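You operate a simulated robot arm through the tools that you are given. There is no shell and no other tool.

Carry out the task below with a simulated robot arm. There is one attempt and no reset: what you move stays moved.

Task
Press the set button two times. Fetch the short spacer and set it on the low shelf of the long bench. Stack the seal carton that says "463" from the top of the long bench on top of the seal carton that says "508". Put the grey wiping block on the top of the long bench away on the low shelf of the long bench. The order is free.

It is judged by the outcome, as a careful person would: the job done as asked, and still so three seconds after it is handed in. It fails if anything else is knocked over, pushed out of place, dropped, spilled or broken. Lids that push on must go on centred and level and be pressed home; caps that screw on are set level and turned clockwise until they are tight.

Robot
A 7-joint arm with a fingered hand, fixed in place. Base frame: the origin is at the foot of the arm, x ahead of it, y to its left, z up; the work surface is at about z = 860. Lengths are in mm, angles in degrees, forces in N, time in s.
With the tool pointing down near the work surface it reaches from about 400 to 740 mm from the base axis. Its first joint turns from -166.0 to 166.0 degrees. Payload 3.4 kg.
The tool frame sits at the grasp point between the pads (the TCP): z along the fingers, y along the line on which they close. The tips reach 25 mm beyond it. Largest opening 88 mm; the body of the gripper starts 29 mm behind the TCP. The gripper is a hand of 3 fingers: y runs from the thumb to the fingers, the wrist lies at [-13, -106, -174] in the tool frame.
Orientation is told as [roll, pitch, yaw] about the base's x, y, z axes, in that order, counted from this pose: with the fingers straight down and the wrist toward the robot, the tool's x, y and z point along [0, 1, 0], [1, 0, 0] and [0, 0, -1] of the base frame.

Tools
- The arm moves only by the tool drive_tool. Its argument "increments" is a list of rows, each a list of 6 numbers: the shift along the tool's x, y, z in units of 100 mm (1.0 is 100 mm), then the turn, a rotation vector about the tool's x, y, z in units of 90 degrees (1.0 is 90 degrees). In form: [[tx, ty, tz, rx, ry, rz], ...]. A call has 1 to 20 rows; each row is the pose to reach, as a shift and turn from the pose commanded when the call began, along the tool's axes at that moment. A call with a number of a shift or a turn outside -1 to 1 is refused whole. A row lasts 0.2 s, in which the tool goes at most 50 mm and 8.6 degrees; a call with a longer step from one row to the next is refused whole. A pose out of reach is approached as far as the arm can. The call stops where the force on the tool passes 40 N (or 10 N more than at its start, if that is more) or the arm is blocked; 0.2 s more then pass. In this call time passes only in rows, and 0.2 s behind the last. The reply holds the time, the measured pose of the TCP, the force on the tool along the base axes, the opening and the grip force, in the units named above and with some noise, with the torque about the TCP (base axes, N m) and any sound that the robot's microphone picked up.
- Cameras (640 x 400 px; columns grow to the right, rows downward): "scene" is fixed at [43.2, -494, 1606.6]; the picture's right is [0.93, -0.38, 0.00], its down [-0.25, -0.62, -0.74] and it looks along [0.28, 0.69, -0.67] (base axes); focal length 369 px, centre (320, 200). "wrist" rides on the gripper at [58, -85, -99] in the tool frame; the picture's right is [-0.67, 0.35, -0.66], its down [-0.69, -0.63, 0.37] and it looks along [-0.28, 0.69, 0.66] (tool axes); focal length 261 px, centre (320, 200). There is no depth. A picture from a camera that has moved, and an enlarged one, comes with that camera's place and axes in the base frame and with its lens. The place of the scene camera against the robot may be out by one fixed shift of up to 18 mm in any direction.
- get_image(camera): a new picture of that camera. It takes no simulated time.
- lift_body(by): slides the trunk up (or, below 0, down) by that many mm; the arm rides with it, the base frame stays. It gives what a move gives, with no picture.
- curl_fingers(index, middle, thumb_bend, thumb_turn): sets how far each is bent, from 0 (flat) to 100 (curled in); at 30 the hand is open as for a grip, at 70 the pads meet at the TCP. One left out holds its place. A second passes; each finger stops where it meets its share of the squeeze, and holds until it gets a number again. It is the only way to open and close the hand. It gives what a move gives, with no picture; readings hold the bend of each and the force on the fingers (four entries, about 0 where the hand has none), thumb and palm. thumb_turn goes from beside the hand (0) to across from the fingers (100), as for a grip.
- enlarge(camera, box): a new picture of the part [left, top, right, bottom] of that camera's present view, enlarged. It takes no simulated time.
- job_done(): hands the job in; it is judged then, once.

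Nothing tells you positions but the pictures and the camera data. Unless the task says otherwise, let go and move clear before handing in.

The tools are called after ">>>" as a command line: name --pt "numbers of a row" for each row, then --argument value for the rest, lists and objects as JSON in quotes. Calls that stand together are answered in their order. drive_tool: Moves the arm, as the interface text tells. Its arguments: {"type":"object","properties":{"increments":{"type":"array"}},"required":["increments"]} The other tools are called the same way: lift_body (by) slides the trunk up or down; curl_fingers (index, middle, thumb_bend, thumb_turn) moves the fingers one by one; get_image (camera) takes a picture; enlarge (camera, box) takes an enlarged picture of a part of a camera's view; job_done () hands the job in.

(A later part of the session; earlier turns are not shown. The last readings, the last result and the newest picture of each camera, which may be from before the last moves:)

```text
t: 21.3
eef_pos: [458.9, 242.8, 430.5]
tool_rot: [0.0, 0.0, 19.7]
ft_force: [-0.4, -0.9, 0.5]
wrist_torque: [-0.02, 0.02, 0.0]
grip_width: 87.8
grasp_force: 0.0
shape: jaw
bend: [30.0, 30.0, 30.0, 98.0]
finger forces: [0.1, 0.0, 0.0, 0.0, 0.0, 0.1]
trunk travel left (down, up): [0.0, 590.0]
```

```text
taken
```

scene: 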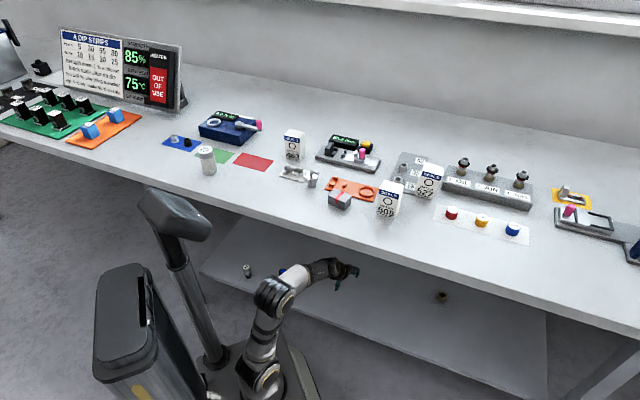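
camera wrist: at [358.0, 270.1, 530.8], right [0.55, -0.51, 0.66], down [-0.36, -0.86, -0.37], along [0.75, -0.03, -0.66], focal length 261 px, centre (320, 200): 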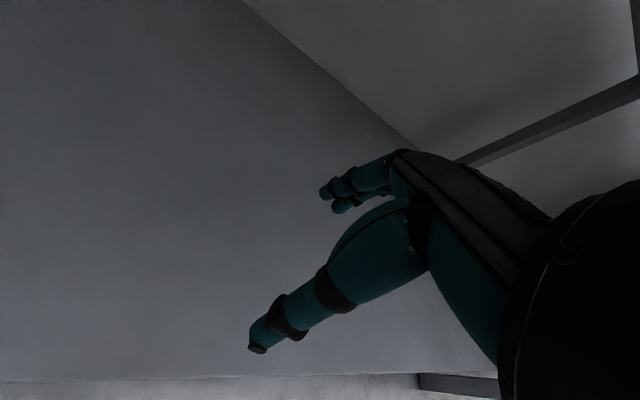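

>>> drive_tool --pt "0 0 0.5 0 0 0" --pt "0 0 1.0 0 0 0"

>>> drive_tool --pt "0 0 0.3 0 0 0" --pt "0 0 0.5 0 0 0" --pt "0 0 0.6 0 0 0"

>>> get_image --camera "wrist"

>>> get_image --camera "scene"

```text
t: 21.9
eef_pos: [458.4, 243.0, 328.9]
tool_rot: [0.0, 0.0, 19.8]
ft_force: [-0.3, 0.2, -0.6]
wrist_torque: [0.04, 0.01, 0.01]
grip_width: 87.8
grasp_force: 0.1
shape: jaw
bend: [30.0, 30.0, 30.0, 98.0]
finger forces: [0.1, 0.0, 0.0, 0.0, 0.1, 0.0]
trunk travel left (down, up): [0.0, 590.0]
```

```text
t: 22.7
eef_pos: [457.1, 243.2, 269.8]
tool_rot: [0.0, 0.0, 19.7]
ft_force: [-0.9, -0.1, -0.4]
wrist_torque: [-0.02, -0.01, 0.02]
grip_width: 87.5
grasp_force: 0.0
shape: jaw
bend: [30.0, 30.0, 30.0, 98.0]
finger forces: [0.0, 0.0, 0.1, 0.0, 0.0, 0.0]
trunk travel left (down, up): [0.0, 590.0]
```

```text
taken
camera wrist: at [357.3, 269.6, 369.1], right [0.55, -0.51, 0.66], down [-0.36, -0.86, -0.37], along [0.75, -0.03, -0.66], focal length 261 px, centre (320, 200)
```

wrist: 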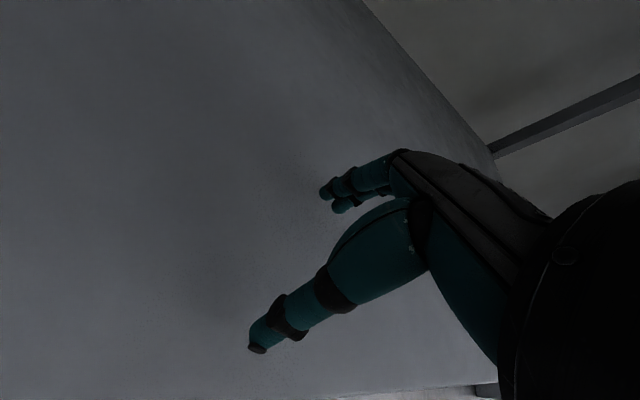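

```text
taken
```

scene: 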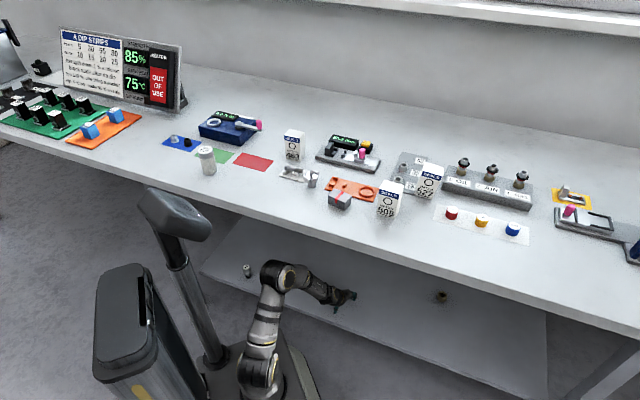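

>>> drive_tool --pt "0 0 0.04 0 0 0" --pt "0 0 0.08 0 0 0" --pt "0 0 0.11 0 0 0" --pt "0 0 0.14 0 0 0" --pt "0 0 0.17 0 0 0" --pt "0 0 0.2 0 0 0" --pt "0 0 0.23 0 0 0"

```text
t: 24.3
eef_pos: [459.7, 244.2, 248.5]
tool_rot: [0.2, -0.3, 19.9]
ft_force: [-3.4, -2.0, 17.5]
wrist_torque: [0.07, -0.85, -0.09]
grip_width: 86.0
grasp_force: 0.1
shape: jaw
bend: [30.0, 30.0, 30.0, 98.0]
finger forces: [0.0, 17.5, 0.0, 0.0, 0.2, 0.0]
trunk travel left (down, up): [0.0, 590.0]
```

Contact shows the shelf top is at z≈224. Retreating along the same path and raising the trunk.

>>> drive_tool --pt "0 0 -0.5 0 0 0" --pt "0 0 -1.0 0 0 0"

>>> drive_tool --pt "0 0 -0.4 0 0 0" --pt "0 0 -0.8 0 0 0"

>>> drive_tool --pt "-0.31 -0.21 0 0 0 0" --pt "-0.62 -0.42 0 0 0 0" --pt "-0.93 -0.64 0 0 0 0"

>>> drive_tool --pt "-0.31 -0.21 0 0 0 0" --pt "-0.62 -0.42 0 0 0 0" --pt "-0.93 -0.64 0 0 0 0"

>>> drive_tool --pt "-0.31 -0.21 0 0 0 0" --pt "-0.62 -0.42 0 0 0 0" --pt "-0.93 -0.64 0 0 0 0"

>>> drive_tool --pt "-0.31 -0.21 0 0 0 0" --pt "-0.62 -0.42 0 0 0 0" --pt "-0.93 -0.64 0 0 0 0"

>>> lift_body --by 525

>>> get_image --camera "scene"

```text
t: 24.9
eef_pos: [457.1, 244.4, 347.0]
tool_rot: [0.0, 0.1, 19.9]
ft_force: [-0.6, -0.2, -0.2]
wrist_torque: [0.0, -0.03, -0.02]
grip_width: 87.6
grasp_force: 0.1
shape: jaw
bend: [30.0, 30.0, 30.0, 98.0]
finger forces: [0.1, 0.1, 0.1, 0.0, 0.0, 0.0]
trunk travel left (down, up): [0.0, 590.0]
```

```text
t: 25.5
eef_pos: [456.7, 245.5, 427.0]
tool_rot: [0.0, 0.1, 19.9]
ft_force: [0.5, -0.2, -1.3]
wrist_torque: [0.02, -0.03, 0.04]
grip_width: 87.5
grasp_force: 0.1
shape: jaw
bend: [30.0, 30.0, 30.0, 98.0]
finger forces: [0.0, 0.0, 0.0, 0.0, 0.0, 0.0]
trunk travel left (down, up): [0.0, 590.0]
```

```text
t: 26.3
eef_pos: [428.0, 136.7, 428.6]
tool_rot: [0.1, 0.0, 19.9]
ft_force: [0.2, -0.8, 0.1]
wrist_torque: [-0.02, 0.01, -0.02]
grip_width: 87.6
grasp_force: 0.1
shape: jaw
bend: [30.0, 30.0, 30.0, 98.0]
finger forces: [0.1, 0.1, 0.0, 0.1, 0.0, 0.0]
trunk travel left (down, up): [0.0, 590.0]
```

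```text
t: 27.1
eef_pos: [400.4, 26.3, 426.9]
tool_rot: [0.1, 0.0, 19.9]
ft_force: [0.8, -0.7, 0.1]
wrist_torque: [0.04, -0.01, -0.01]
grip_width: 87.7
grasp_force: 0.1
shape: jaw
bend: [30.0, 30.0, 30.0, 98.0]
finger forces: [0.0, 0.1, 0.1, 0.0, 0.0, 0.0]
trunk travel left (down, up): [0.0, 590.0]
```

```text
t: 27.9
eef_pos: [373.9, -83.6, 427.2]
tool_rot: [0.0, -0.1, 19.8]
ft_force: [0.3, -0.3, 0.3]
wrist_torque: [0.01, 0.03, 0.02]
grip_width: 87.7
grasp_force: 0.0
shape: jaw
bend: [30.0, 30.0, 30.0, 98.0]
finger forces: [0.0, 0.0, 0.0, 0.0, 0.0, 0.0]
trunk travel left (down, up): [0.0, 590.0]
```

```text
t: 28.7
eef_pos: [344.1, -193.1, 426.8]
tool_rot: [0.0, -0.1, 19.8]
ft_force: [0.5, 0.1, 0.9]
wrist_torque: [-0.02, -0.04, 0.0]
grip_width: 87.7
grasp_force: 0.1
shape: jaw
bend: [30.0, 30.0, 30.0, 98.0]
finger forces: [0.0, 0.0, 0.0, 0.1, 0.0, 0.0]
trunk travel left (down, up): [0.0, 590.0]
```

```text
refused: 525 is not a number from -400 to 400
```

```text
taken
```

scene: 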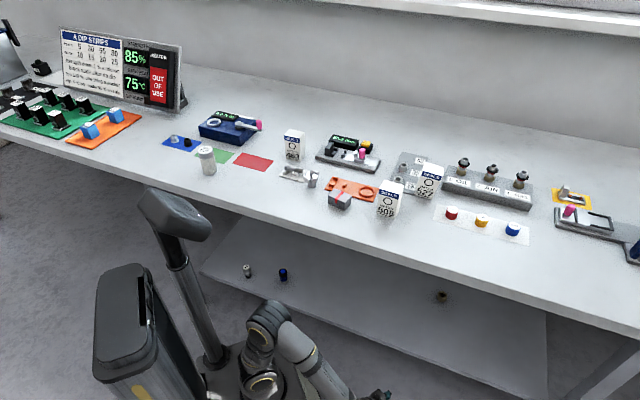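

>>> lift_body --by 400

>>> lift_body --by 125

>>> drive_tool --pt "0 0 -0.5 0 0 0" --pt "0 0 -1.0 0 0 0"

>>> drive_tool --pt "0 0 -0.5 0 0 0" --pt "0 0 -1.0 0 0 0"

>>> get_image --camera "wrist"

```text
t: 32.5
eef_pos: [343.2, -192.3, 825.7]
tool_rot: [0.0, 0.0, 19.9]
ft_force: [-0.6, 0.6, 1.0]
wrist_torque: [-0.01, -0.04, 0.03]
grip_width: 87.8
grasp_force: 0.0
shape: jaw
bend: [30.0, 30.0, 30.0, 98.0]
finger forces: [0.1, 0.1, 0.1, 0.0, 0.0, 0.0]
trunk travel left (down, up): [-400.0, 190.0]
```

```text
t: 34.0
eef_pos: [344.0, -192.4, 951.0]
tool_rot: [0.1, 0.0, 19.9]
ft_force: [-0.2, 0.0, 0.5]
wrist_torque: [0.03, 0.0, 0.01]
grip_width: 87.8
grasp_force: 0.0
shape: jaw
bend: [30.0, 30.0, 30.0, 98.0]
finger forces: [0.0, 0.0, 0.0, 0.1, 0.1, 0.0]
trunk travel left (down, up): [-525.0, 65.0]
```

```text
t: 34.6
eef_pos: [343.8, -190.8, 1051.6]
tool_rot: [-0.1, 0.0, 19.8]
ft_force: [0.6, 0.9, 0.4]
wrist_torque: [-0.04, 0.0, 0.0]
grip_width: 88.0
grasp_force: 0.0
shape: jaw
bend: [30.0, 30.0, 30.0, 98.0]
finger forces: [0.0, 0.1, 0.1, 0.0, 0.1, 0.0]
trunk travel left (down, up): [-525.0, 65.0]
```

```text
t: 35.2
eef_pos: [343.3, -190.8, 1152.7]
tool_rot: [0.0, 0.0, 19.9]
ft_force: [-0.2, 0.1, 1.2]
wrist_torque: [-0.01, 0.02, -0.01]
grip_width: 87.8
grasp_force: 0.1
shape: jaw
bend: [30.0, 30.0, 30.0, 98.0]
finger forces: [0.0, 0.0, 0.1, 0.0, 0.0, 0.0]
trunk travel left (down, up): [-525.0, 65.0]
```

```text
taken
camera wrist: at [242.6, -164.5, 1252.3], right [0.55, -0.51, 0.66], down [-0.36, -0.86, -0.37], along [0.75, -0.03, -0.66], focal length 261 px, centre (320, 200)
```

wrist: 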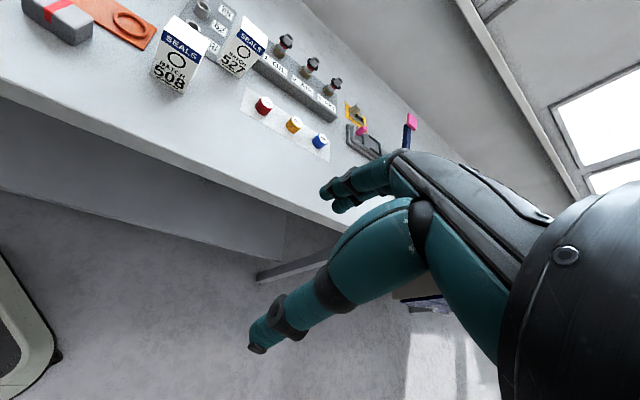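

>>> drive_tool --pt "0.43 0.26 0 0 0 0" --pt "0.853 0.515 0 0 0 0"

>>> drive_tool --pt "0.43 0.25 0 0 0 0" --pt "0.853 0.5 0 0 0 0"

>>> drive_tool --pt "0.43 0.25 0 0 0 0" --pt "0.853 0.5 0 0 0 0"

>>> drive_tool --pt "0.43 0.25 0 0 0 -0.09" --pt "0.853 0.5 0 0 0 -0.18" --pt "0.853 0.5 0 0 0 -0.27"

>>> get_image --camera "wrist"

```text
refused: row 1 steps farther than a row can; nothing moved
```

```text
t: 35.9
eef_pos: [359.9, -92.4, 1150.9]
tool_rot: [-0.1, 0.0, 19.8]
ft_force: [-0.7, 0.2, 0.1]
wrist_torque: [0.01, -0.04, -0.02]
grip_width: 87.8
grasp_force: 0.1
shape: jaw
bend: [30.0, 30.0, 30.0, 98.0]
finger forces: [0.1, 0.0, 0.0, 0.1, 0.0, 0.0]
trunk travel left (down, up): [-525.0, 65.0]
```

```text
t: 36.5
eef_pos: [378.4, 4.3, 1152.8]
tool_rot: [-0.1, 0.0, 19.8]
ft_force: [0.6, -0.2, 0.1]
wrist_torque: [-0.03, -0.02, 0.02]
grip_width: 87.7
grasp_force: 0.1
shape: jaw
bend: [30.0, 30.0, 30.0, 98.0]
finger forces: [0.0, 0.0, 0.1, 0.1, 0.1, 0.1]
trunk travel left (down, up): [-525.0, 65.0]
```

```text
t: 37.2
eef_pos: [397.5, 99.5, 1150.8]
tool_rot: [0.0, 0.0, 44.3]
ft_force: [0.6, 1.2, 0.5]
wrist_torque: [-0.01, 0.04, -0.01]
grip_width: 87.8
grasp_force: 0.2
shape: jaw
bend: [30.0, 30.0, 30.0, 98.0]
finger forces: [0.0, 0.0, 0.0, 0.0, 0.0, 0.0]
trunk travel left (down, up): [-525.0, 65.0]
```

```text
taken
camera wrist: at [294.4, 83.5, 1250.9], right [0.72, -0.24, 0.66], down [0.03, -0.93, -0.37], along [0.7, 0.28, -0.66], focal length 261 px, centre (320, 200)
```

wrist: 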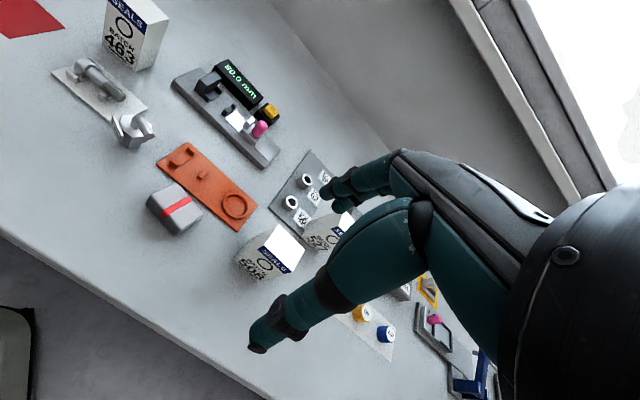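

Good view of the work area. Zooming in for measurements.

>>> enlarge --camera "wrist" --box '[130, 160, 258, 240]'

>>> enlarge --camera "wrist" --box '[220, 150, 348, 290]'

>>> enlarge --camera "wrist" --box '[60, 0, 188, 80]'

>>> enlarge --camera "wrist" --box '[170, 50, 298, 170]'

```text
5.00 times, centred on (194, 200) of wrist
camera zoom: at [294.4, 83.5, 1250.9], right [0.72, -0.24, 0.66], down [0.03, -0.93, -0.37], along [0.7, 0.28, -0.66], focal length 1303 px, centre (950, 200)
```

zoom: 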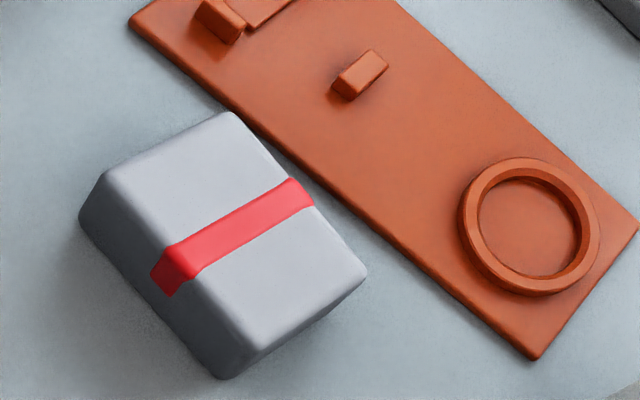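

```text
2.86 times, centred on (284, 220) of wrist
camera zoom: at [294.4, 83.5, 1250.9], right [0.72, -0.24, 0.66], down [0.03, -0.93, -0.37], along [0.7, 0.28, -0.66], focal length 745 px, centre (423, 143)
```

zoom: 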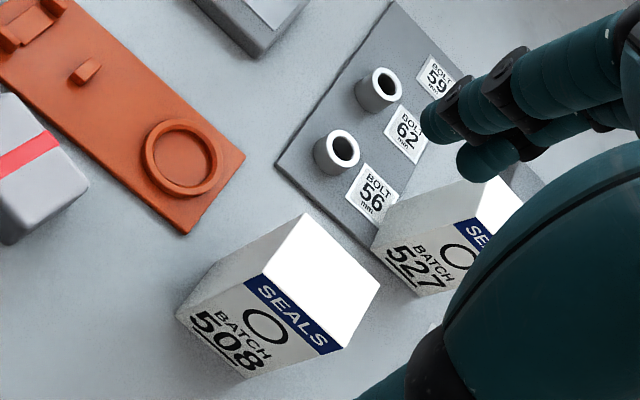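

```text
5.00 times, centred on (124, 40) of wrist
camera zoom: at [294.4, 83.5, 1250.9], right [0.72, -0.24, 0.66], down [0.03, -0.93, -0.37], along [0.7, 0.28, -0.66], focal length 1303 px, centre (1300, 1000)
```

zoom: 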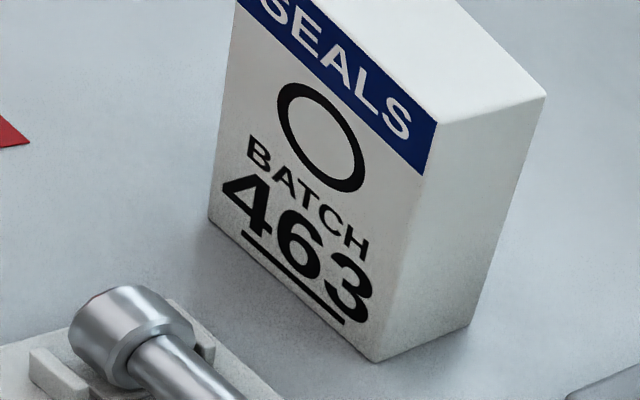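

```text
3.33 times, centred on (234, 110) of wrist
camera zoom: at [294.4, 83.5, 1250.9], right [0.72, -0.24, 0.66], down [0.03, -0.93, -0.37], along [0.7, 0.28, -0.66], focal length 869 px, centre (607, 500)
```

zoom: 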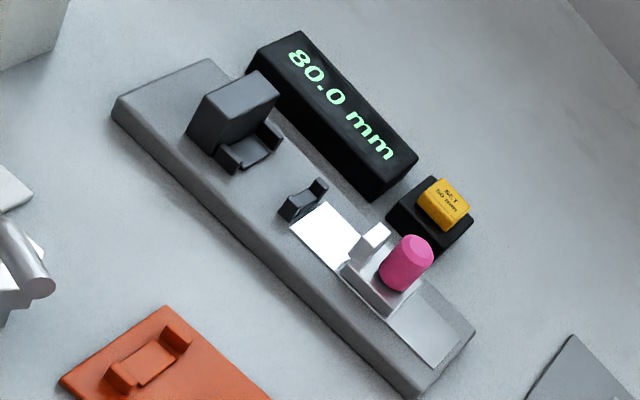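

Measurements: block centre ≈(401,221) rotated ~32°, carton 508 centre ≈(516,135), 463 ≈(359,488), short spacer ≈(607,234), SET button top ≈(589,431,898). I'll shape the hand to a single pushing finger for the button and look at it.

>>> curl_fingers --middle 100

>>> enlarge --camera "wrist" --box '[230, 140, 430, 370]'

>>> get_image --camera "wrist"

```text
t: 38.2
eef_pos: [396.8, 101.1, 1151.4]
tool_rot: [0.0, 0.0, 44.1]
ft_force: [0.3, -0.7, -0.5]
wrist_torque: [0.0, -0.01, 0.0]
grip_width: 84.3
grasp_force: 0.0
shape: fingers
bend: [30.0, 100.0, 30.0, 98.0]
finger forces: [0.1, 0.1, 0.0, 0.1, 0.1, 0.1]
trunk travel left (down, up): [-525.0, 65.0]
```

```text
1.74 times, centred on (330, 255) of wrist
camera zoom: at [294.4, 83.3, 1250.9], right [0.72, -0.24, 0.66], down [0.03, -0.93, -0.37], along [0.7, 0.28, -0.66], focal length 453 px, centre (303, 104)
```

zoom: 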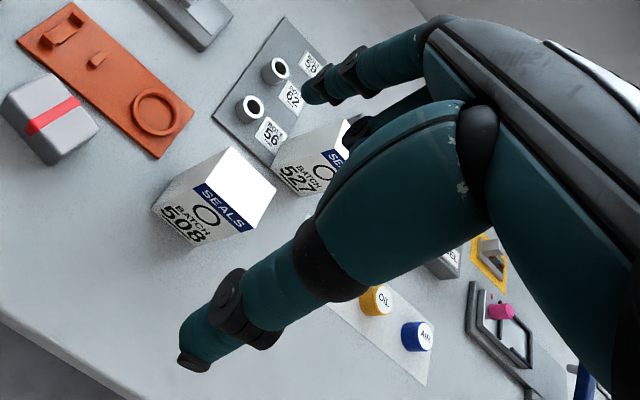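

```text
taken
camera wrist: at [294.4, 83.3, 1250.9], right [0.72, -0.24, 0.66], down [0.03, -0.93, -0.37], along [0.7, 0.28, -0.66], focal length 261 px, centre (320, 200)
```

wrist: 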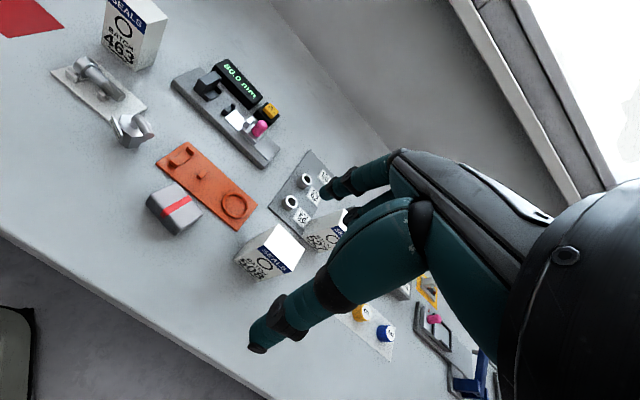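

Index tip is at about (9, 49, 25) in the tool frame, but the pink slider knob would be under the palm, so I'll instead pinch the fingers together and press with the fingertips, tilted slightly outward.

>>> curl_fingers --index 70 --middle 70 --thumb_bend 70

>>> drive_tool --pt "0.13 0.4 0.2 0 0 0" --pt "0.26 0.8 0.4 0 0 0"

>>> drive_tool --pt "0.13 0.4 0.2 -0.04 0 0" --pt "0.26 0.8 0.4 -0.08 0 0.04" --pt "0.26 0.8 0.4 -0.1667 0 0.09"

>>> get_image --camera "wrist"

>>> get_image --camera "scene"

```text
t: 39.2
eef_pos: [396.9, 99.7, 1151.8]
tool_rot: [0.0, 0.0, 44.1]
ft_force: [-0.1, 0.1, -0.4]
wrist_torque: [-0.02, -0.01, 0.01]
grip_width: 0.0
grasp_force: 0.1
shape: fingers
bend: [70.0, 70.0, 70.0, 98.0]
finger forces: [0.0, 0.0, 0.0, 0.0, 0.1, 0.0]
trunk travel left (down, up): [-525.0, 65.0]
```

```text
t: 39.9
eef_pos: [439.0, 175.4, 1110.7]
tool_rot: [-0.1, 0.0, 44.0]
ft_force: [1.1, 1.1, -0.6]
wrist_torque: [0.0, 0.0, 0.01]
grip_width: 0.0
grasp_force: 0.0
shape: fingers
bend: [70.0, 70.0, 70.0, 98.0]
finger forces: [0.0, 0.1, 0.0, 0.0, 0.0, 0.0]
trunk travel left (down, up): [-525.0, 65.0]
```

```text
refused: row 3 steps farther than a row can; nothing moved
```

```text
taken
camera wrist: at [336.8, 158.3, 1210.9], right [0.72, -0.24, 0.66], down [0.03, -0.93, -0.37], along [0.7, 0.28, -0.66], focal length 261 px, centre (320, 200)
```

wrist: 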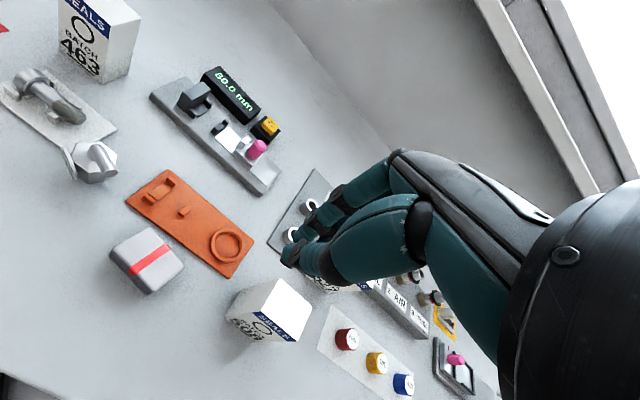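

```text
taken
```

scene: 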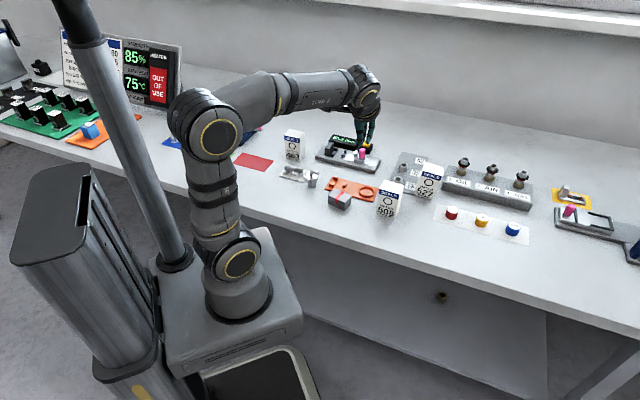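

>>> drive_tool --pt "0.13 0.4 0.2 -0.05 0 0.03" --pt "0.26 0.8 0.4 -0.11 0 0.06" --pt "0.26 0.8 0.4 -0.1667 0 0.09"

>>> get_image --camera "wrist"

```text
t: 40.6
eef_pos: [477.8, 248.9, 1071.1]
tool_rot: [1.2, -15.1, 35.8]
ft_force: [1.1, 0.5, 1.0]
wrist_torque: [-0.05, 0.01, -0.01]
grip_width: 0.0
grasp_force: 0.0
shape: fingers
bend: [70.0, 70.0, 70.0, 98.0]
finger forces: [0.0, 0.1, 0.0, 0.0, 0.0, 0.1]
trunk travel left (down, up): [-525.0, 65.0]
```

```text
taken
camera wrist: at [355.9, 231.5, 1146.0], right [0.54, -0.45, 0.71], down [-0.02, -0.85, -0.53], along [0.84, 0.27, -0.46], focal length 261 px, centre (320, 200)
```

wrist: 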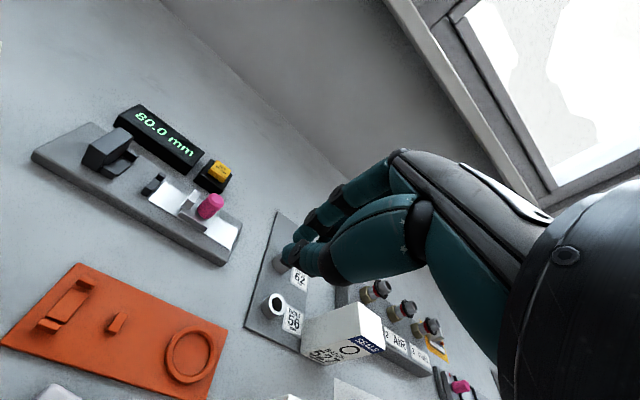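

>>> drive_tool --pt "0.138 0.259 0.26 0 0 0" --pt "0.275 0.517 0.52 0 0 0" --pt "0.413 0.776 0.78 0 0 0"

>>> get_image --camera "wrist"

>>> drive_tool --pt "0.138 0.259 0.26 0 0 0" --pt "0.275 0.517 0.52 0 0 0" --pt "0.413 0.776 0.78 0 0 0"

>>> get_image --camera "wrist"

>>> enlarge --camera "scene" --box '[300, 100, 420, 180]'

```text
t: 41.5
eef_pos: [530.1, 338.1, 1016.1]
tool_rot: [1.1, -14.9, 36.0]
ft_force: [0.1, 0.3, 0.2]
wrist_torque: [0.04, 0.01, -0.03]
grip_width: 0.1
grasp_force: 0.1
shape: fingers
bend: [70.0, 70.0, 70.0, 98.0]
finger forces: [0.0, 0.0, 0.0, 0.0, 0.0, 0.1]
trunk travel left (down, up): [-525.0, 65.0]
```

```text
taken
camera wrist: at [408.8, 320.5, 1091.5], right [0.54, -0.45, 0.71], down [-0.02, -0.85, -0.53], along [0.84, 0.27, -0.46], focal length 261 px, centre (320, 200)
```

wrist: 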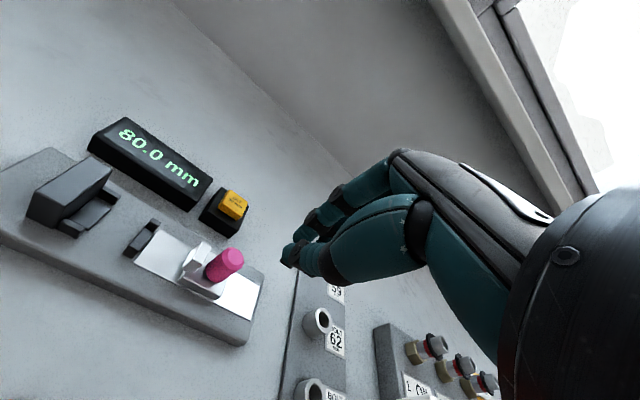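

```text
t: 42.2
eef_pos: [581.8, 427.2, 962.0]
tool_rot: [1.1, -15.0, 35.8]
ft_force: [-0.2, -0.2, 1.1]
wrist_torque: [-0.01, 0.05, 0.01]
grip_width: 0.0
grasp_force: 0.1
shape: fingers
bend: [70.0, 70.0, 70.0, 98.0]
finger forces: [0.0, 0.0, 0.0, 0.1, 0.0, 0.0]
trunk travel left (down, up): [-525.0, 65.0]
```

```text
taken
camera wrist: at [460.5, 410.3, 1037.8], right [0.54, -0.45, 0.71], down [-0.02, -0.85, -0.53], along [0.84, 0.27, -0.46], focal length 261 px, centre (320, 200)
```

wrist: 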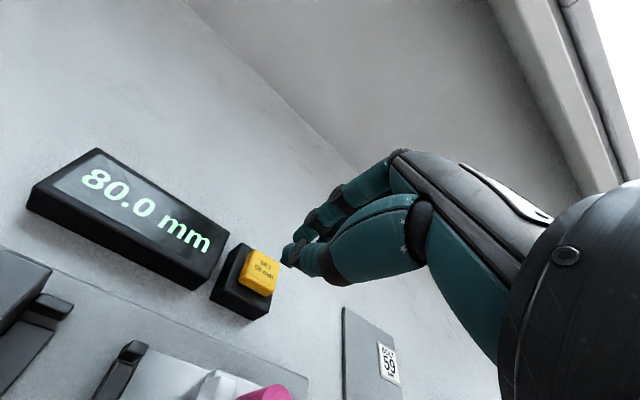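

```text
5.00 times, centred on (360, 140) of scene
camera zoom: at [43.2, -494.0, 1606.6], right [0.93, -0.38, 0.0], down [-0.25, -0.62, -0.74], along [0.28, 0.69, -0.67], focal length 1844 px, centre (120, 500)
```

zoom: 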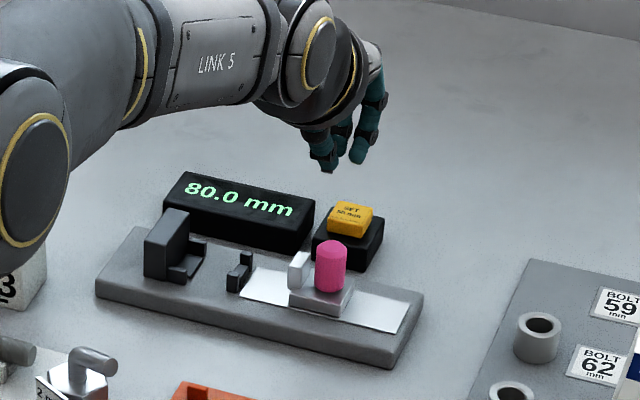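

>>> enlarge --camera "wrist" --box '[200, 210, 328, 290]'

```text
5.00 times, centred on (264, 250) of wrist
camera zoom: at [460.5, 410.3, 1037.8], right [0.54, -0.45, 0.71], down [-0.02, -0.85, -0.53], along [0.84, 0.27, -0.46], focal length 1303 px, centre (600, -50)
```

zoom: 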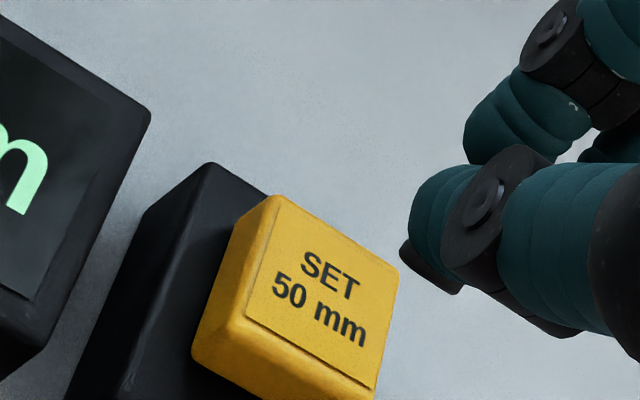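

Tips are about 38 mm above the button top. Descending close to it first, then checking.

>>> drive_tool --pt "-0.01 0.01 0.15 0 0 0" --pt "-0.018 -0.0225 0.283 0 0 0"

>>> enlarge --camera "wrist" --box '[200, 190, 360, 290]'

>>> enlarge --camera "scene" --box '[330, 110, 410, 160]'

```text
t: 42.9
eef_pos: [586.4, 428.7, 933.9]
tool_rot: [1.0, -14.9, 36.0]
ft_force: [0.6, -0.6, -0.8]
wrist_torque: [0.0, 0.05, 0.01]
grip_width: 0.0
grasp_force: 0.0
shape: fingers
bend: [70.0, 70.0, 70.0, 98.0]
finger forces: [0.1, 0.1, 0.1, 0.0, 0.0, 0.0]
trunk travel left (down, up): [-525.0, 65.0]
```

```text
4.00 times, centred on (280, 240) of wrist
camera zoom: at [464.6, 412.6, 1009.7], right [0.54, -0.45, 0.71], down [-0.02, -0.85, -0.53], along [0.84, 0.27, -0.46], focal length 1043 px, centre (480, 40)
```

zoom: 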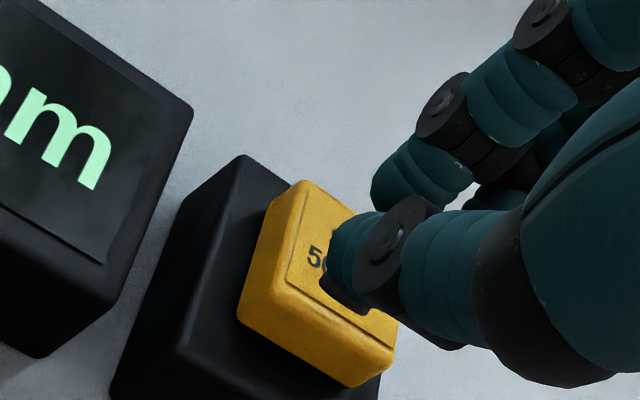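

```text
8.00 times, centred on (370, 135) of scene
camera zoom: at [43.2, -494.0, 1606.6], right [0.93, -0.38, 0.0], down [-0.25, -0.62, -0.74], along [0.28, 0.69, -0.67], focal length 2951 px, centre (-80, 720)
```

zoom: 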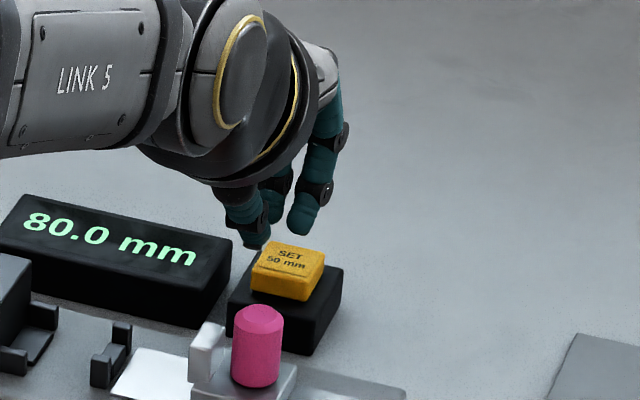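

>>> drive_tool --pt "-0.0004 -0.0052 0.0193 0 0 0" --pt "-0.0008 -0.0104 0.0386 0 0 0" --pt "-0.0011 -0.0155 0.0579 0 0 0" --pt "-0.0015 -0.0207 0.0773 0 0 0" --pt "-0.0018 -0.0259 0.0966 0 0 0"

>>> enlarge --camera "wrist" --box '[200, 190, 360, 290]'

```text
t: 44.0
eef_pos: [584.9, 432.3, 923.6]
tool_rot: [1.1, -15.0, 35.9]
ft_force: [-0.3, 0.9, -0.7]
wrist_torque: [0.0, 0.02, -0.01]
grip_width: 0.0
grasp_force: 0.0
shape: fingers
bend: [70.0, 70.0, 70.0, 98.0]
finger forces: [0.0, 0.0, 0.0, 0.0, 0.0, 0.0]
trunk travel left (down, up): [-525.0, 65.0]
```

```text
4.00 times, centred on (280, 240) of wrist
camera zoom: at [464.0, 414.2, 999.2], right [0.54, -0.45, 0.71], down [-0.02, -0.85, -0.53], along [0.84, 0.27, -0.46], focal length 1043 px, centre (480, 40)
```

zoom: 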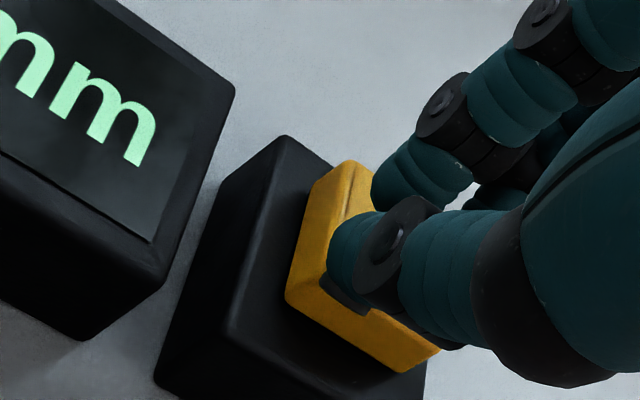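

The thumb tip is at the front edge of the button; I'll lift slightly and shift outward about 8 mm before pressing.

>>> drive_tool --pt "0.0018 0.0259 -0.0966 0 0 0" --pt "0.007 0.103 -0.0756 0 0 0"

>>> enlarge --camera "wrist" --box '[200, 190, 360, 290]'

>>> enlarge --camera "scene" --box '[330, 110, 410, 160]'

```text
t: 44.6
eef_pos: [593.0, 436.0, 934.4]
tool_rot: [1.1, -15.0, 35.9]
ft_force: [1.1, 0.7, -0.2]
wrist_torque: [-0.01, -0.02, 0.01]
grip_width: 0.5
grasp_force: 0.0
shape: fingers
bend: [70.0, 70.0, 70.0, 98.0]
finger forces: [0.0, 0.0, 0.1, 0.0, 0.0, 0.0]
trunk travel left (down, up): [-525.0, 65.0]
```

```text
4.00 times, centred on (280, 240) of wrist
camera zoom: at [470.5, 418.6, 1009.1], right [0.54, -0.45, 0.71], down [-0.02, -0.85, -0.53], along [0.84, 0.27, -0.46], focal length 1043 px, centre (480, 40)
```

zoom: 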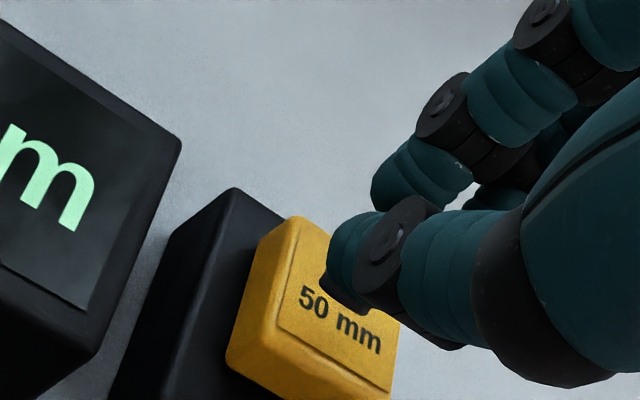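

```text
8.00 times, centred on (370, 135) of scene
camera zoom: at [43.2, -494.0, 1606.6], right [0.93, -0.38, 0.0], down [-0.25, -0.62, -0.74], along [0.28, 0.69, -0.67], focal length 2951 px, centre (-80, 720)
```

zoom: 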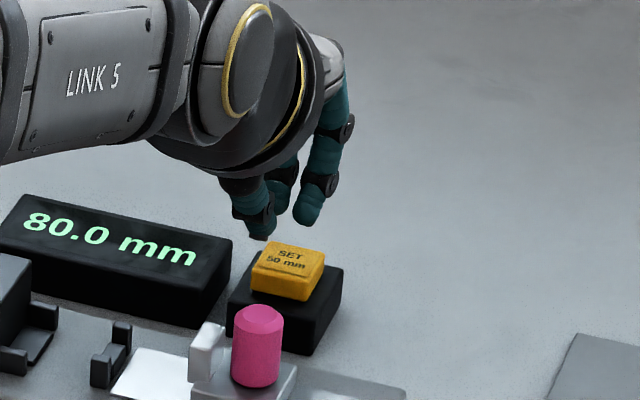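

>>> drive_tool --pt "-0.049 0.0076 0.001 0 0 0"

>>> drive_tool --pt "-0.0004 -0.0052 0.0193 0 0 0" --pt "-0.0008 -0.0104 0.0386 0 0 0" --pt "-0.0011 -0.0155 0.0579 0 0 0" --pt "-0.0015 -0.0207 0.0773 0 0 0" --pt "-0.0018 -0.0259 0.0966 0 0 0"

>>> enlarge --camera "wrist" --box '[200, 190, 360, 290]'

```text
t: 45.0
eef_pos: [595.5, 431.9, 934.3]
tool_rot: [1.0, -15.0, 35.9]
ft_force: [-0.1, -0.3, -0.8]
wrist_torque: [0.01, -0.01, 0.02]
grip_width: 0.0
grasp_force: 0.1
shape: fingers
bend: [70.0, 70.0, 70.0, 98.0]
finger forces: [0.1, 0.1, 0.0, 0.0, 0.1, 0.0]
trunk travel left (down, up): [-525.0, 65.0]
```

```text
t: 46.2
eef_pos: [595.0, 431.6, 924.0]
tool_rot: [1.1, -15.0, 35.8]
ft_force: [0.0, 0.5, 0.2]
wrist_torque: [-0.01, 0.03, -0.01]
grip_width: 0.1
grasp_force: 0.1
shape: fingers
bend: [70.0, 70.0, 70.0, 98.0]
finger forces: [0.0, 0.1, 0.0, 0.0, 0.1, 0.0]
trunk travel left (down, up): [-525.0, 65.0]
```

```text
4.00 times, centred on (280, 240) of wrist
camera zoom: at [474.0, 414.7, 999.2], right [0.54, -0.45, 0.71], down [-0.02, -0.85, -0.53], along [0.84, 0.27, -0.46], focal length 1043 px, centre (480, 40)
```

zoom: 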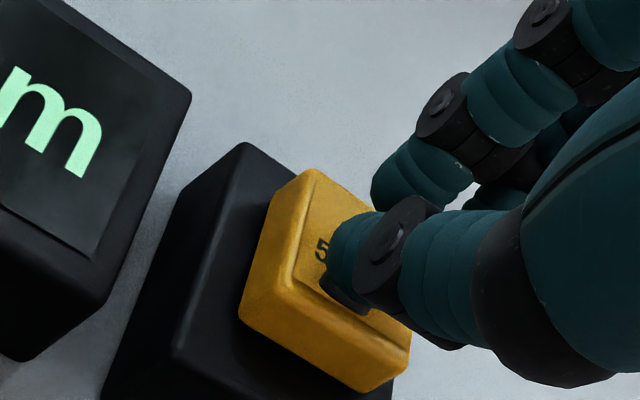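

>>> drive_tool --pt "-0.0004 -0.0052 0.0193 0 0 0" --pt "-0.0008 -0.0104 0.0386 0 0 0" --pt "-0.0011 -0.0155 0.0579 0 0 0"

>>> enlarge --camera "wrist" --box '[200, 190, 360, 290]'

```text
t: 47.0
eef_pos: [596.4, 432.6, 918.2]
tool_rot: [1.1, -15.0, 35.9]
ft_force: [0.7, -2.0, 1.7]
wrist_torque: [0.03, 0.05, 0.02]
grip_width: 0.0
grasp_force: 0.2
shape: fingers
bend: [70.0, 70.0, 70.0, 98.0]
finger forces: [0.0, 0.1, 0.0, 0.1, 1.0, 0.1]
trunk travel left (down, up): [-525.0, 65.0]
```

```text
4.00 times, centred on (280, 240) of wrist
camera zoom: at [474.0, 415.4, 993.4], right [0.54, -0.45, 0.71], down [-0.02, -0.85, -0.53], along [0.84, 0.27, -0.46], focal length 1043 px, centre (480, 40)
```

zoom: 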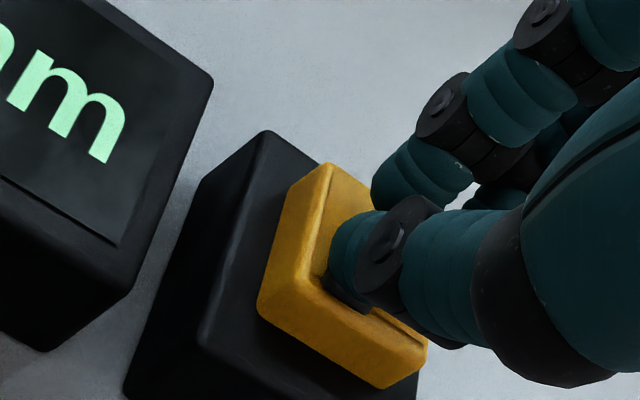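

Thumb contact (1 N) on the button top. Pressing slowly.

>>> drive_tool --pt "-0.0002 -0.0026 0.0097 0 0 0" --pt "-0.0004 -0.0052 0.0193 0 0 0" --pt "-0.0006 -0.0078 0.029 0 0 0"

>>> enlarge --camera "scene" --box '[330, 110, 410, 160]'

```text
t: 47.9
eef_pos: [595.4, 432.4, 916.0]
tool_rot: [1.1, -14.9, 35.9]
ft_force: [0.9, -0.2, 2.7]
wrist_torque: [-0.02, -0.01, -0.01]
grip_width: 0.0
grasp_force: 1.2
shape: fingers
bend: [70.0, 70.0, 70.0, 98.0]
finger forces: [0.0, 0.0, 0.0, 0.0, 2.3, 0.0]
trunk travel left (down, up): [-525.0, 65.0]
heard: click
```

```text
8.00 times, centred on (370, 135) of scene
camera zoom: at [43.2, -494.0, 1606.6], right [0.93, -0.38, 0.0], down [-0.25, -0.62, -0.74], along [0.28, 0.69, -0.67], focal length 2951 px, centre (-80, 720)
```

zoom: 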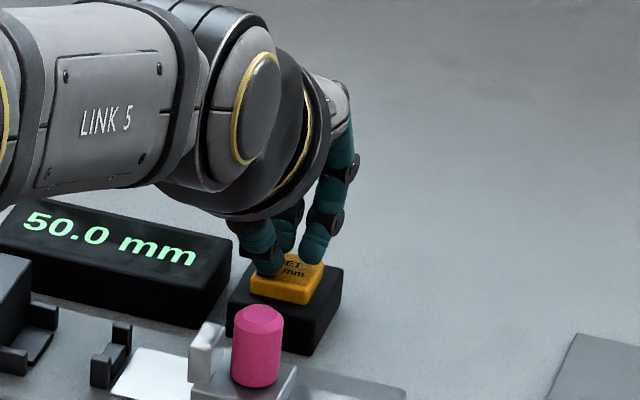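

First press clicked (display now 50.0 mm). Releasing, then pressing a second time.

>>> drive_tool --pt "0.0009 0.013 -0.0483 0 0 0" --pt "0.0018 0.0259 -0.0966 0 0 0" --pt "0.0018 0.0259 -0.0966 0 0 0"

>>> enlarge --camera "wrist" --box '[200, 190, 360, 290]'

```text
t: 48.6
eef_pos: [595.2, 432.7, 924.1]
tool_rot: [1.1, -14.9, 36.0]
ft_force: [0.8, -0.8, 0.6]
wrist_torque: [0.01, 0.01, -0.01]
grip_width: 0.0
grasp_force: 0.1
shape: fingers
bend: [70.0, 70.0, 70.0, 98.0]
finger forces: [0.0, 0.0, 0.0, 0.1, 0.0, 0.1]
trunk travel left (down, up): [-525.0, 65.0]
```

```text
4.00 times, centred on (280, 240) of wrist
camera zoom: at [473.7, 414.9, 1000.1], right [0.54, -0.45, 0.71], down [-0.02, -0.85, -0.53], along [0.84, 0.27, -0.46], focal length 1043 px, centre (480, 40)
```

zoom: 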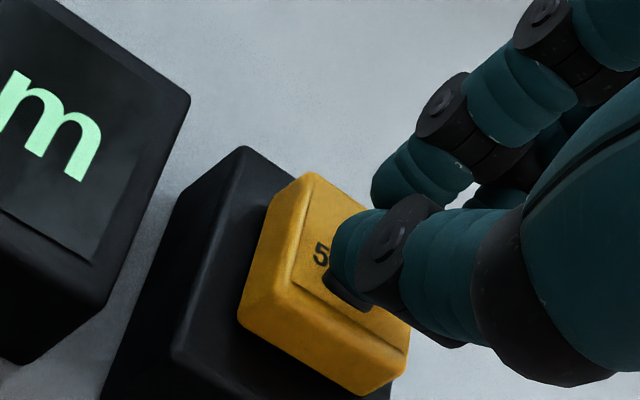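

>>> drive_tool --pt "-0.0004 -0.0052 0.0193 0 0 0" --pt "-0.0008 -0.0104 0.0386 0 0 0" --pt "-0.0011 -0.0155 0.0579 0 0 0" --pt "-0.0013 -0.0181 0.0676 0 0 0" --pt "-0.0015 -0.0207 0.0773 0 0 0" --pt "-0.0017 -0.0233 0.087 0 0 0"

```text
t: 50.0
eef_pos: [595.5, 433.1, 918.2]
tool_rot: [1.1, -15.0, 35.9]
ft_force: [-0.4, -0.2, 2.2]
wrist_torque: [0.01, 0.0, -0.02]
grip_width: 0.0
grasp_force: 0.4
shape: fingers
bend: [70.0, 70.0, 70.0, 98.0]
finger forces: [0.0, 0.0, 0.0, 0.0, 1.5, 0.0]
trunk travel left (down, up): [-525.0, 65.0]
```

>>> drive_tool --pt "-0.0002 -0.0026 0.0097 0 0 0" --pt "-0.0004 -0.0052 0.0193 0 0 0"

```text
t: 50.6
eef_pos: [596.2, 432.9, 913.9]
tool_rot: [1.1, -15.0, 35.9]
ft_force: [-2.2, -0.9, 2.1]
wrist_torque: [-0.01, 0.03, 0.03]
grip_width: 0.0
grasp_force: 1.5
shape: fingers
bend: [70.0, 70.0, 70.0, 98.0]
finger forces: [0.1, 0.0, 0.0, 0.1, 2.5, 0.0]
trunk travel left (down, up): [-525.0, 65.0]
heard: click
```

Second click heard. Retreating upward and moving toward the spacer.

>>> drive_tool --pt "0.005 0.077 -0.29 0 0 0" --pt "0.011 0.155 -0.579 0 0 0"

>>> enlarge --camera "scene" --box '[300, 100, 420, 180]'

>>> drive_tool --pt "-0.16 -0.267 -0.327 0.0556 0 -0.03" --pt "-0.32 -0.533 -0.653 0.1111 0 -0.06" --pt "-0.48 -0.8 -0.98 0.1667 0 -0.09"

>>> get_image --camera "wrist"

```text
t: 51.2
eef_pos: [594.6, 431.0, 974.6]
tool_rot: [0.9, -15.0, 35.7]
ft_force: [0.3, 0.6, 0.6]
wrist_torque: [0.01, -0.01, 0.0]
grip_width: 0.0
grasp_force: 0.1
shape: fingers
bend: [70.0, 70.0, 70.0, 98.0]
finger forces: [0.0, 0.1, 0.0, 0.1, 0.1, 0.0]
trunk travel left (down, up): [-525.0, 65.0]
```

```text
5.00 times, centred on (360, 140) of scene
camera zoom: at [43.2, -494.0, 1606.6], right [0.93, -0.38, 0.0], down [-0.25, -0.62, -0.74], along [0.28, 0.69, -0.67], focal length 1844 px, centre (120, 500)
```

zoom: 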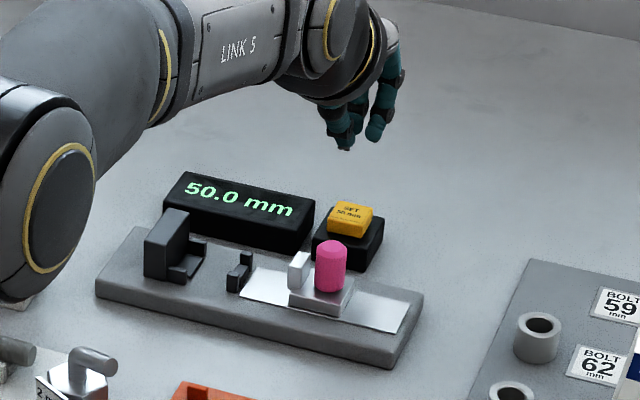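

```text
t: 52.0
eef_pos: [539.6, 330.0, 1045.1]
tool_rot: [0.0, 0.1, 44.3]
ft_force: [-0.1, 0.7, 0.7]
wrist_torque: [0.01, 0.02, 0.01]
grip_width: 0.1
grasp_force: 0.0
shape: fingers
bend: [70.0, 70.0, 70.0, 98.0]
finger forces: [0.1, 0.1, 0.0, 0.0, 0.1, 0.0]
trunk travel left (down, up): [-525.0, 65.0]
```

```text
taken
camera wrist: at [437.8, 313.6, 1145.1], right [0.72, -0.24, 0.66], down [0.03, -0.93, -0.36], along [0.7, 0.28, -0.66], focal length 261 px, centre (320, 200)
```

wrist: 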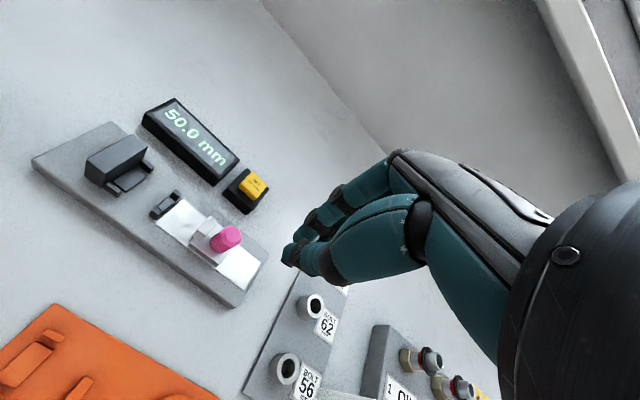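

>>> drive_tool --pt "-0.167 -0.027 0 0 0 0.082" --pt "-0.333 -0.053 0 0 0 0.164" --pt "-0.5 -0.08 0 0 0 0.246" --pt "-0.667 -0.107 0 0 0 0.328" --pt "-0.833 -0.133 0 0 0 0.41" --pt "-1.0 -0.16 0 0 0 0.491"

>>> curl_fingers --index 42 --middle 42 --thumb_bend 42

>>> get_image --camera "wrist"

```text
t: 53.5
eef_pos: [599.7, 249.3, 1048.0]
tool_rot: [0.0, -0.1, -0.1]
ft_force: [0.9, 0.1, -0.4]
wrist_torque: [0.01, 0.02, -0.02]
grip_width: 0.0
grasp_force: 0.1
shape: fingers
bend: [70.0, 70.0, 70.0, 98.0]
finger forces: [0.0, 0.1, 0.0, 0.0, 0.0, 0.0]
trunk travel left (down, up): [-525.0, 65.0]
```

```text
t: 54.5
eef_pos: [600.0, 249.6, 1047.2]
tool_rot: [0.0, 0.0, -0.1]
ft_force: [1.3, 1.1, -0.1]
wrist_torque: [-0.01, 0.02, -0.02]
grip_width: 58.5
grasp_force: 0.0
shape: fingers
bend: [42.0, 42.0, 42.0, 98.0]
finger forces: [0.0, 0.0, 0.1, 0.0, 0.0, 0.1]
trunk travel left (down, up): [-525.0, 65.0]
```

```text
taken
camera wrist: at [513.4, 307.7, 1147.2], right [0.35, -0.67, 0.66], down [-0.63, -0.69, -0.37], along [0.69, -0.29, -0.66], focal length 261 px, centre (320, 200)
```

wrist: 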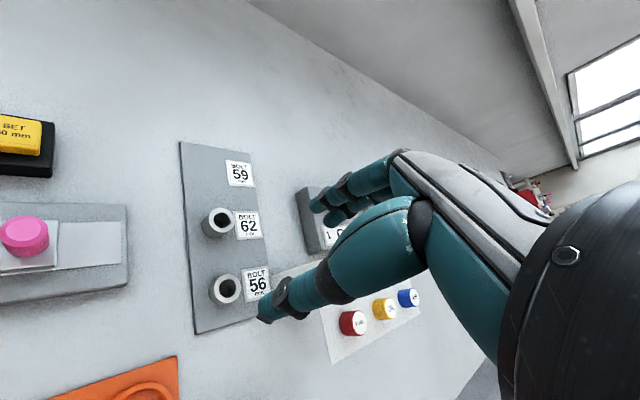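

>>> enlarge --camera "wrist" --box '[170, 190, 330, 330]'

>>> enlarge --camera "scene" --box '[360, 110, 460, 220]'

```text
2.86 times, centred on (250, 260) of wrist
camera zoom: at [513.4, 307.7, 1147.2], right [0.35, -0.67, 0.66], down [-0.63, -0.69, -0.37], along [0.69, -0.29, -0.66], focal length 745 px, centre (520, 29)
```

zoom: 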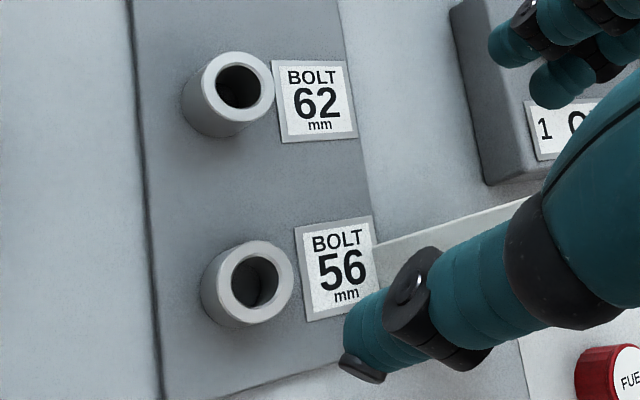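

```text
3.64 times, centred on (410, 165) of scene
camera zoom: at [43.2, -494.0, 1606.6], right [0.93, -0.38, 0.0], down [-0.25, -0.62, -0.74], along [0.28, 0.69, -0.67], focal length 1341 px, centre (-7, 327)
```

zoom: 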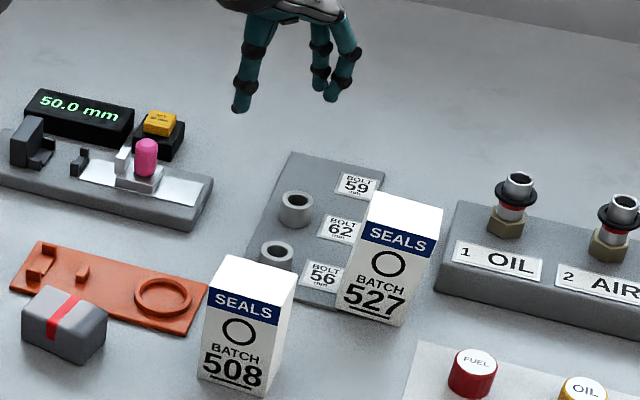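

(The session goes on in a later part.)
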